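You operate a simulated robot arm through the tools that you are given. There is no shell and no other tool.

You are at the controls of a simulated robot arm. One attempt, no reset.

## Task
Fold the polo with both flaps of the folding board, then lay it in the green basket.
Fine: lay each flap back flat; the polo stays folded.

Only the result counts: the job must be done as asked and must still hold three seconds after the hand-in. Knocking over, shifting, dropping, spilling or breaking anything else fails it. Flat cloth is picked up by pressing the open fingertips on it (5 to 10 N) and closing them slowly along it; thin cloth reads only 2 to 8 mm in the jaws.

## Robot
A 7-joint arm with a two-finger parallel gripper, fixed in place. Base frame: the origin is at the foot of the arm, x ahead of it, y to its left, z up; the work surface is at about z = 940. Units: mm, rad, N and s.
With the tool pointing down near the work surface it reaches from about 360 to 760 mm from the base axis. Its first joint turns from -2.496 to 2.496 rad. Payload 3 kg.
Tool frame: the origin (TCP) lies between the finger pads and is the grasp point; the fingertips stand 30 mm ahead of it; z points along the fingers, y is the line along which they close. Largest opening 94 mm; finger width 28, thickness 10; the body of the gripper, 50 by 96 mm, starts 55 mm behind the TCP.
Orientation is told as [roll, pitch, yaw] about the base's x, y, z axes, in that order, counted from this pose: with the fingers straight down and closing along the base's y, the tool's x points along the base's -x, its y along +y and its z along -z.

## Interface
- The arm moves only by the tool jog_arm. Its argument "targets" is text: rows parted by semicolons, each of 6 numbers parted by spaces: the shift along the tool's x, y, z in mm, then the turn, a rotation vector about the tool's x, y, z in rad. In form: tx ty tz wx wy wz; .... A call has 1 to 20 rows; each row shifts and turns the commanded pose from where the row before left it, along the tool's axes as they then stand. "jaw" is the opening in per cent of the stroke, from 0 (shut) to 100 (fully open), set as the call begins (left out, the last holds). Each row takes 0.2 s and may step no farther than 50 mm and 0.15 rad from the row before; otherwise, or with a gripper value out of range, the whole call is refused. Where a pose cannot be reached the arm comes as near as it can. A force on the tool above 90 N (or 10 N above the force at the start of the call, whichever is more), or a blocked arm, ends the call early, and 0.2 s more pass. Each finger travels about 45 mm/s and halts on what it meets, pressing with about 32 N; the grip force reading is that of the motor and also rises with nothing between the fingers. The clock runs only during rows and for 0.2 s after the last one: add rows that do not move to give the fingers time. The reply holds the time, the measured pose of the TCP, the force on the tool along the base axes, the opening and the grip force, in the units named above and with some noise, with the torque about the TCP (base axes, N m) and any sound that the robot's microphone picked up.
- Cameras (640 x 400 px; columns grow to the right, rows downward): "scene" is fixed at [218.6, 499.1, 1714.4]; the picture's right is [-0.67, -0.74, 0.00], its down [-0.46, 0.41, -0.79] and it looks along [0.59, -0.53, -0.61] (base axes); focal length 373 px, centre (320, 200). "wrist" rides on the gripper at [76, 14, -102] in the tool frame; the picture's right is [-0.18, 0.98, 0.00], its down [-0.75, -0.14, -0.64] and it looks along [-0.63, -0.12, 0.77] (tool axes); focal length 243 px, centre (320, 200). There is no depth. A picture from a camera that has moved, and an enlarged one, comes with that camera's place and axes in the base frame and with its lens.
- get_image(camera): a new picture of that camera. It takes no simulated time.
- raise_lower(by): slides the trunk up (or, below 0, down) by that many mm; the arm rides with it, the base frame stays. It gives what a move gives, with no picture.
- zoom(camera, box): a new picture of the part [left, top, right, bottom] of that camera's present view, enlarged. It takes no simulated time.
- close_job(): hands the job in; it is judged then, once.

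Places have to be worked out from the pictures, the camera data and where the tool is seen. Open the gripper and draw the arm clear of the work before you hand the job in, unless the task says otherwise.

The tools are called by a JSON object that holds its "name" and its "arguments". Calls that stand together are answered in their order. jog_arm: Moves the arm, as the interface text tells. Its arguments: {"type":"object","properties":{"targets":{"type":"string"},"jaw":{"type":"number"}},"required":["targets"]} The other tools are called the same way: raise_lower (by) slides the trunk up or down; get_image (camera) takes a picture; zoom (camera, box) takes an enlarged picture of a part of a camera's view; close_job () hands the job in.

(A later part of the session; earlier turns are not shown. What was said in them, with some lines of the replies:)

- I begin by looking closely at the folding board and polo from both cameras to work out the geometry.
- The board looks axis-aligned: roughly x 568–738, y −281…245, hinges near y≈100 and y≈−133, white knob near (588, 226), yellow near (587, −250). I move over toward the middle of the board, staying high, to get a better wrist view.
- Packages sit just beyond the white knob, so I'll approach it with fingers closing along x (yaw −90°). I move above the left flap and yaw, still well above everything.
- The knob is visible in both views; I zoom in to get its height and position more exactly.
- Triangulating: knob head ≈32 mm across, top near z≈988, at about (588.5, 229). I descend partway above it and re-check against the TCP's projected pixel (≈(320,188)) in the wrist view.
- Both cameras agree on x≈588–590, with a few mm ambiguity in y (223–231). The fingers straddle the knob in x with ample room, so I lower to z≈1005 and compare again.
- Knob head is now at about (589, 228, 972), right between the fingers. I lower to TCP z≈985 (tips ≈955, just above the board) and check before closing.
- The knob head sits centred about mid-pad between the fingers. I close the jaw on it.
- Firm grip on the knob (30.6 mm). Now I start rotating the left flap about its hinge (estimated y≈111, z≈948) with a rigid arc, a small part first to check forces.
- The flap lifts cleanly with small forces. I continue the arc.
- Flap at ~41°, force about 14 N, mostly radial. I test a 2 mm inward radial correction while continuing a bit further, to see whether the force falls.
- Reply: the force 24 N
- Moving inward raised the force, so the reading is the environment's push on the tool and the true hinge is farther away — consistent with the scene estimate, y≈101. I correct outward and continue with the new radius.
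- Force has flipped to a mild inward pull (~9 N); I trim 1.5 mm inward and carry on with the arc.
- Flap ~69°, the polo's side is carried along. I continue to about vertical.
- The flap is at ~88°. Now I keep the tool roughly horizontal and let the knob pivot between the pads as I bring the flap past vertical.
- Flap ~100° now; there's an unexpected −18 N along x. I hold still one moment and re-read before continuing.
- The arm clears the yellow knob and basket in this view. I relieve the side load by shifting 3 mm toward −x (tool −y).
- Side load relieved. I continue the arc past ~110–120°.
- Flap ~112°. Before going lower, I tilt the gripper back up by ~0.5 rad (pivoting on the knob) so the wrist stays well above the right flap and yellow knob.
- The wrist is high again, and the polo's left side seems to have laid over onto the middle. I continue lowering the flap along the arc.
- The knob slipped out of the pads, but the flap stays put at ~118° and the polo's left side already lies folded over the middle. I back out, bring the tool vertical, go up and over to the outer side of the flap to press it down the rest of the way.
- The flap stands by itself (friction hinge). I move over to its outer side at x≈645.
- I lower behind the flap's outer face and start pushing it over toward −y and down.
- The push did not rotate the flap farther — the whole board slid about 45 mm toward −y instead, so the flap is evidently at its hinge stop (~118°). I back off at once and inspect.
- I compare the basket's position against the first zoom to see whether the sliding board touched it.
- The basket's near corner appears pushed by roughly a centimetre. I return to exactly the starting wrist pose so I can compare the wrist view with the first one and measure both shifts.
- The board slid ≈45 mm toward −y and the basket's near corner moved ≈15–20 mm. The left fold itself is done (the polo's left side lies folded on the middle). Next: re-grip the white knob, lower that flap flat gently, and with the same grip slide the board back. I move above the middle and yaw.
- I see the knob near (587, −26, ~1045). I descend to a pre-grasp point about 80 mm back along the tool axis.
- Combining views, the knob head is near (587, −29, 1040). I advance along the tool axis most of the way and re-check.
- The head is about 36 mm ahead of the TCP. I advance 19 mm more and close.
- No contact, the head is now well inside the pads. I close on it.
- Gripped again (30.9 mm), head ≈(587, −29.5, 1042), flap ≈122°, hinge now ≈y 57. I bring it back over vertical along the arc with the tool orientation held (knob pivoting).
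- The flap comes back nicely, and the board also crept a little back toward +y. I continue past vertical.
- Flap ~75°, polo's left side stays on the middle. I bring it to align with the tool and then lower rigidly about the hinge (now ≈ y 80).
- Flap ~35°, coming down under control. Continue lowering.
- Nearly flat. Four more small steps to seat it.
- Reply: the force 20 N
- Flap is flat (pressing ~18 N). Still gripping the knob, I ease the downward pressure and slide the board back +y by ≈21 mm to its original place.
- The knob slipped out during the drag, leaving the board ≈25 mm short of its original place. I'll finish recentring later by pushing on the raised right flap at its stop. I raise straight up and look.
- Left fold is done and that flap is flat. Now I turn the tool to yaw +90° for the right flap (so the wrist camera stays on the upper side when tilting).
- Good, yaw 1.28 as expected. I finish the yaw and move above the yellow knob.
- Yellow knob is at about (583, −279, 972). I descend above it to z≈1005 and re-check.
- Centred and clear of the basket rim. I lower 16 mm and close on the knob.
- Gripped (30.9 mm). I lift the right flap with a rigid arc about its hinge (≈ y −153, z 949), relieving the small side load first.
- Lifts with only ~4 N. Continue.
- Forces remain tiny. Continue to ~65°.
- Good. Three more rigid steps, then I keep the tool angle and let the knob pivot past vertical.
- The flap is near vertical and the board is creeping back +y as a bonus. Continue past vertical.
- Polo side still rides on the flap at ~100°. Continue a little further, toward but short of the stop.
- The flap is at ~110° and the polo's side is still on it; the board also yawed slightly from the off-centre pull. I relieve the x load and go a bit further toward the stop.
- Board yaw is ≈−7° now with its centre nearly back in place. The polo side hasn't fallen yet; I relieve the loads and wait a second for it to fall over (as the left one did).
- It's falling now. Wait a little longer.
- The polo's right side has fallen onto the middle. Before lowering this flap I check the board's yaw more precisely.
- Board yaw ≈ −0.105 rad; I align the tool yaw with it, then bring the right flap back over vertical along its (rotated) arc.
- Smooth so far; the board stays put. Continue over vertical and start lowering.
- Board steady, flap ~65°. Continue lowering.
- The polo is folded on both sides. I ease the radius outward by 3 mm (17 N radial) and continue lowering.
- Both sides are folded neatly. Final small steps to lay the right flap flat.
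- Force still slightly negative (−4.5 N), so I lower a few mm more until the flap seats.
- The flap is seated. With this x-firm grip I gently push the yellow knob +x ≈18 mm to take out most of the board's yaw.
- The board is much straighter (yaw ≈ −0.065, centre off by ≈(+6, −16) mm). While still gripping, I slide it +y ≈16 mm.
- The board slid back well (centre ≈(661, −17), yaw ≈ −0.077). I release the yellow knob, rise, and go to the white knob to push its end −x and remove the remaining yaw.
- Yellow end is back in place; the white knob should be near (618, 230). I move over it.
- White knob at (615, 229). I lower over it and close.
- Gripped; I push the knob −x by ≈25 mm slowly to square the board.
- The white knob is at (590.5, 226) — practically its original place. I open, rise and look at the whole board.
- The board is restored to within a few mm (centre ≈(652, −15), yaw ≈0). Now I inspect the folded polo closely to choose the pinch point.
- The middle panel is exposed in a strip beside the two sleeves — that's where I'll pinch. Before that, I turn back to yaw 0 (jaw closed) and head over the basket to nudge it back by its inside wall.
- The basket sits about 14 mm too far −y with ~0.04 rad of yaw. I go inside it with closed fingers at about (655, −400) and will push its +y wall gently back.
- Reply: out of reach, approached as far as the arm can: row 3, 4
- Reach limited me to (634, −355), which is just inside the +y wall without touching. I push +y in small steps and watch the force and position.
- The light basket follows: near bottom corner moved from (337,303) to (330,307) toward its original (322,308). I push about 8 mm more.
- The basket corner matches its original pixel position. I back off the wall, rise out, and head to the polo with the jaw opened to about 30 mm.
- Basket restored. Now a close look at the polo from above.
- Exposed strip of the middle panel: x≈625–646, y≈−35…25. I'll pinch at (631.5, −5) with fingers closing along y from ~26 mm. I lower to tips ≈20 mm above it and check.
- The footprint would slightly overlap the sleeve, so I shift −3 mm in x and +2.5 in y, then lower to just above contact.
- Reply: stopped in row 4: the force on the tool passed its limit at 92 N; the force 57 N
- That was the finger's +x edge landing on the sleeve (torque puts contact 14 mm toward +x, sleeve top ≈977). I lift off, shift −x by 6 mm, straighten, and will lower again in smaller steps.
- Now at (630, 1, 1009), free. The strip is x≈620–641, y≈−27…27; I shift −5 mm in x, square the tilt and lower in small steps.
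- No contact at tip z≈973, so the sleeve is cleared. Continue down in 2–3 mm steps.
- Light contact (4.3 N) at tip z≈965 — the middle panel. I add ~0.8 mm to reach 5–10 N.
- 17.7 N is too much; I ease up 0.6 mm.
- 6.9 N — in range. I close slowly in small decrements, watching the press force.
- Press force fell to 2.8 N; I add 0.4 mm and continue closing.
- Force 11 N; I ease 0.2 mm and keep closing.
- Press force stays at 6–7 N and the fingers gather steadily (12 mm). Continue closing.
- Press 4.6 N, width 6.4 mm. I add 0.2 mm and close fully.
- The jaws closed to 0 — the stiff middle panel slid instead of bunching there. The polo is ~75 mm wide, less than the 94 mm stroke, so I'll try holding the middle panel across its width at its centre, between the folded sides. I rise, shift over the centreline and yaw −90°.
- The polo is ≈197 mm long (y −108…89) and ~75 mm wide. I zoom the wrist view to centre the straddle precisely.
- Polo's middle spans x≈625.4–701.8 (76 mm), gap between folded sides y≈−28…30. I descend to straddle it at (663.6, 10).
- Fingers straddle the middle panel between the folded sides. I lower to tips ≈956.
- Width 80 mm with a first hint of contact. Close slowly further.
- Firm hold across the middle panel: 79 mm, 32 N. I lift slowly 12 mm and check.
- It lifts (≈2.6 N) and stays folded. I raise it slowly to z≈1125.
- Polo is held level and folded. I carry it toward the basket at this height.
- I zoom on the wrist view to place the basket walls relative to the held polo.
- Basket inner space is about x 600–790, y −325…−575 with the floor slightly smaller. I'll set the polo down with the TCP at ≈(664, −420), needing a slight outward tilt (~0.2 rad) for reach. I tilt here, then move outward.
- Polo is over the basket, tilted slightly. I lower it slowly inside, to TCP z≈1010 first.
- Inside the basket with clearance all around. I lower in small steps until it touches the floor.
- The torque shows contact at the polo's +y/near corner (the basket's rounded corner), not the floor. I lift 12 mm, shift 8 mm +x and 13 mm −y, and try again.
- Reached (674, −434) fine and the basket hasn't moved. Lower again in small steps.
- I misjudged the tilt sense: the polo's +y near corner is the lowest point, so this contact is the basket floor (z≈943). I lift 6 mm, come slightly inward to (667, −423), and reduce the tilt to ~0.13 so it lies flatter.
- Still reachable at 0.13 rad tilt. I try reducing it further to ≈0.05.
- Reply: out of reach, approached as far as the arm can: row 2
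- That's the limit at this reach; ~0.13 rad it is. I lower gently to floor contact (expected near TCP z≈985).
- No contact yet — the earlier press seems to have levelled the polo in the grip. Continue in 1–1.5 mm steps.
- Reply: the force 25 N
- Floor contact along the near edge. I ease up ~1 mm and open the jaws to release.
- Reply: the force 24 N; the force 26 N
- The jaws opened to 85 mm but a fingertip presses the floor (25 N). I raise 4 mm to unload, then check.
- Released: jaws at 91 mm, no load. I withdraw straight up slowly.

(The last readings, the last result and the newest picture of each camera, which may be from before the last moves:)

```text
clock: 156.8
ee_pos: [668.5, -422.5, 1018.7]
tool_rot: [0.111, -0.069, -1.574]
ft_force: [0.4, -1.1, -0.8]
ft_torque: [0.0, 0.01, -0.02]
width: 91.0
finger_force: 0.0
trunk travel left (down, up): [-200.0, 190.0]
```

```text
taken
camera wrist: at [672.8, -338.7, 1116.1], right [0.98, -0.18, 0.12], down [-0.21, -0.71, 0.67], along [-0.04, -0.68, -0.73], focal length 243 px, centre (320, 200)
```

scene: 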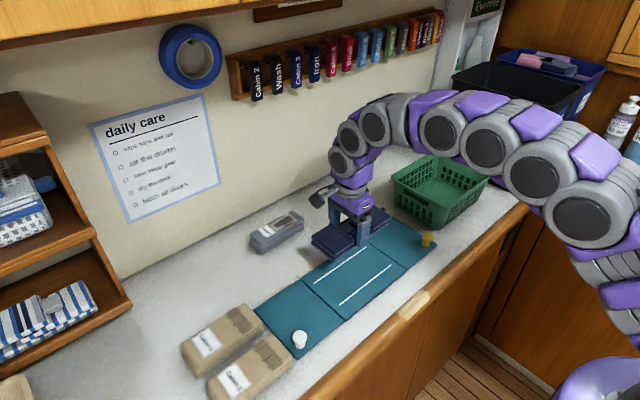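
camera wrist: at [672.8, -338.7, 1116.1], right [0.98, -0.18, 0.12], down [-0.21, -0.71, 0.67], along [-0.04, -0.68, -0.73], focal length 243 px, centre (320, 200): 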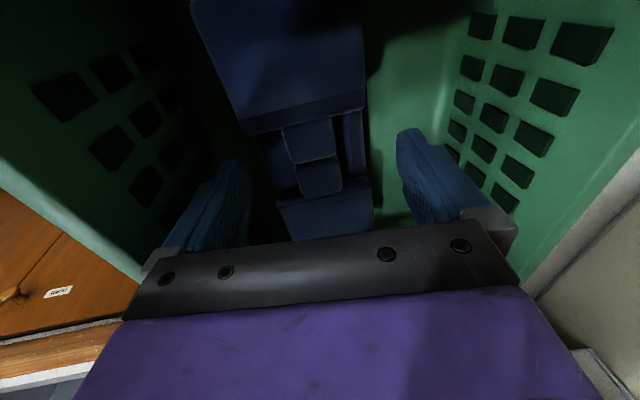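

The polo lies flat and folded in the basket. I rise further while drifting toward +y (inside the basket's clear area) to stay in reach.

{"name": "jog_arm", "arguments": {"targets": "9.1 -0.65 -12.8 0 0 0; 9.1 -0.65 -12.8 0 0 0; 9.1 -0.65 -12.8 0 0 0; 9.1 -0.65 -12.8 0 0 0; 9.1 -0.65 -12.8 0 0 0; 9.1 -0.65 -12.8 0 0 0; 0 0 -30 0 0 0; 0 0 -40 0 0 0; 0 0 0 0 0 0"}}

{"name": "get_image", "arguments": {"camera": "wrist"}}

{"name": "zoom", "arguments": {"camera": "scene", "box": [360, 120, 520, 260]}}

```text
clock: 158.8
ee_pos: [648.0, -357.6, 1160.6]
tool_rot: [0.11, -0.069, -1.574]
ft_force: [-0.4, -0.3, -0.1]
ft_torque: [-0.01, 0.01, 0.01]
width: 91.0
finger_force: 0.1
trunk travel left (down, up): [-200.0, 190.0]
```

```text
taken
camera wrist: at [652.3, -272.8, 1257.3], right [0.98, -0.18, 0.12], down [-0.21, -0.71, 0.67], along [-0.04, -0.68, -0.73], focal length 243 px, centre (320, 200)
```

wrist: 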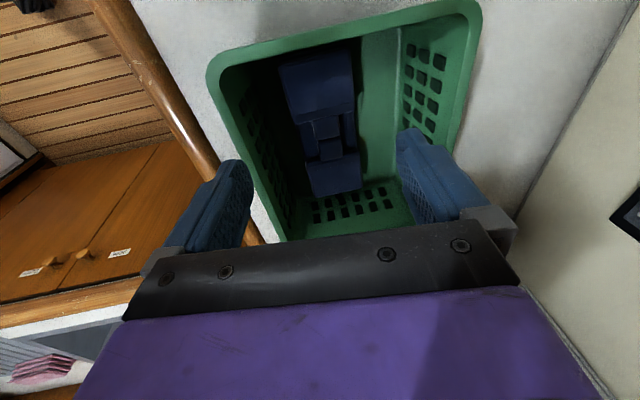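

```text
2.86 times, centred on (440, 190) of scene
camera zoom: at [218.6, 499.1, 1714.4], right [-0.67, -0.74, 0.0], down [-0.46, 0.41, -0.79], along [0.59, -0.53, -0.61], focal length 1065 px, centre (-23, 229)
```

zoom: 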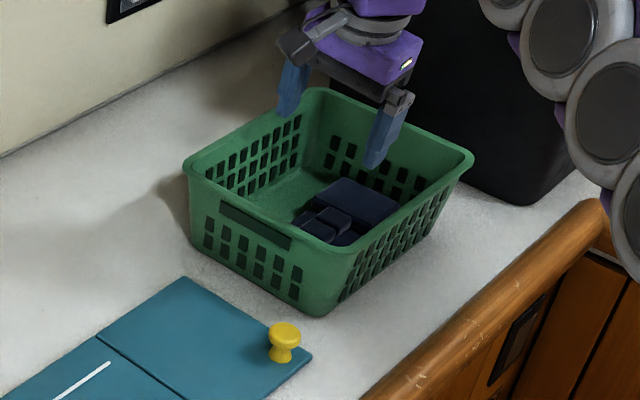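

The polo lies folded in the basket and the basket sits essentially at its original spot. I retract the arm up and back, straighten the tool, and check the whole scene.

{"name": "jog_arm", "arguments": {"targets": "20.2 -27.4 -26.6 0 0 0; 20.2 -27.4 -26.6 0 0 0; 20.2 -27.4 -26.6 0 0 0; 20.2 -27.4 -26.6 0 0 0; 20.2 -27.4 -26.6 0 0 0; 0 0 0 0.055 0.035 0; 0 0 0 0.055 0.035 0; 0 -40 0 0 0 0; 30 -30 0 0 0 0; 0 0 0 0 0 0", "jaw": 100}}

{"name": "get_image", "arguments": {"camera": "scene"}}

{"name": "zoom", "arguments": {"camera": "scene", "box": [240, 190, 460, 370]}}

{"name": "get_image", "arguments": {"camera": "wrist"}}

```text
clock: 161.0
ee_pos: [425.8, -216.6, 1272.0]
tool_rot: [-0.002, -0.003, -1.57]
ft_force: [-1.0, -0.5, -0.5]
ft_torque: [0.03, 0.02, 0.03]
width: 94.1
finger_force: 0.1
trunk travel left (down, up): [-200.0, 190.0]
```

```text
taken
```

scene: 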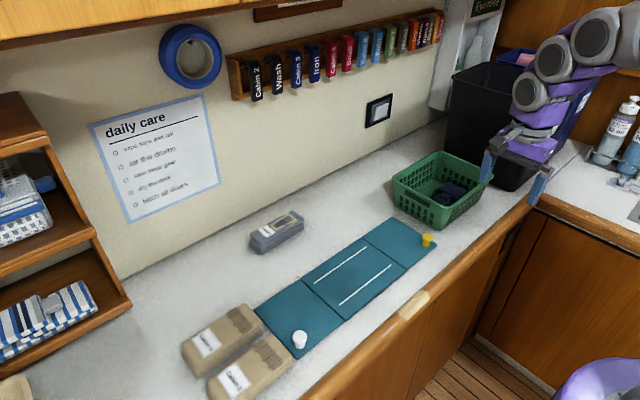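

```text
2.22 times, centred on (350, 280) of scene
camera zoom: at [218.6, 499.1, 1714.4], right [-0.67, -0.74, 0.0], down [-0.46, 0.41, -0.79], along [0.59, -0.53, -0.61], focal length 828 px, centre (253, 22)
```

zoom: 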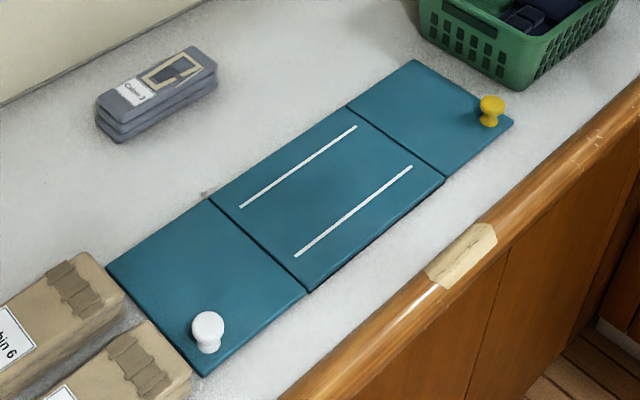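

```text
taken
camera wrist: at [442.4, -138.5, 1373.0], right [0.98, -0.18, 0.0], down [-0.14, -0.75, 0.64], along [-0.12, -0.63, -0.77], focal length 243 px, centre (320, 200)
```

wrist: 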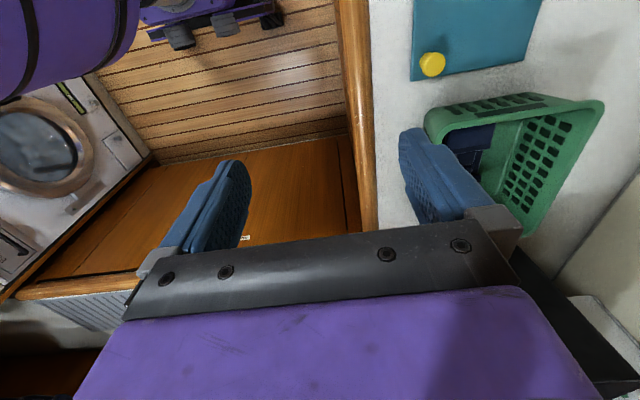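

Board in place with both flaps flat. A final close look at the polo in the basket.

{"name": "zoom", "arguments": {"camera": "scene", "box": [380, 140, 500, 240]}}

```text
4.00 times, centred on (440, 190) of scene
camera zoom: at [218.6, 499.1, 1714.4], right [-0.67, -0.74, 0.0], down [-0.46, 0.41, -0.79], along [0.59, -0.53, -0.61], focal length 1491 px, centre (-160, 240)
```

zoom: 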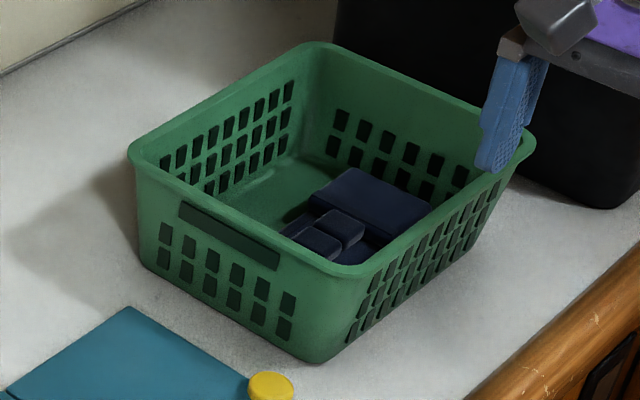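

The polo lies flat and folded in the green basket, both flaps are flat, the gripper is open and the arm is clear. I hand the job in.

{"name": "close_job", "arguments": {}}

```text
The job is handed in.
```

The polo is folded with both flaps and lies flat, still folded, in the green basket. Both flaps are laid back flat, the gripper is open and the arm is clear. The job is handed in, and I haven't seen the verdict.

These could count against it:

- **Board shifted:** while pressing the left flap past its stop, I slid the whole folding board about 45 mm toward the basket. I moved it back to within about 3 mm of its original place.
- **Basket nudged:** the sliding board pushed the basket about 15 mm. I pushed it back to within roughly 8 mm of where it started.
- **Different grip on the polo:** pinching it with the fingertips, as the task describes, didn't take. I held the polo across its width instead (79 mm in the jaws), and the fold held while I lifted and set it down.
- **Hard press:** one lowering step landed on a sleeve and hit the 90 N force limit before stopping. I saw no change in the polo afterwards.
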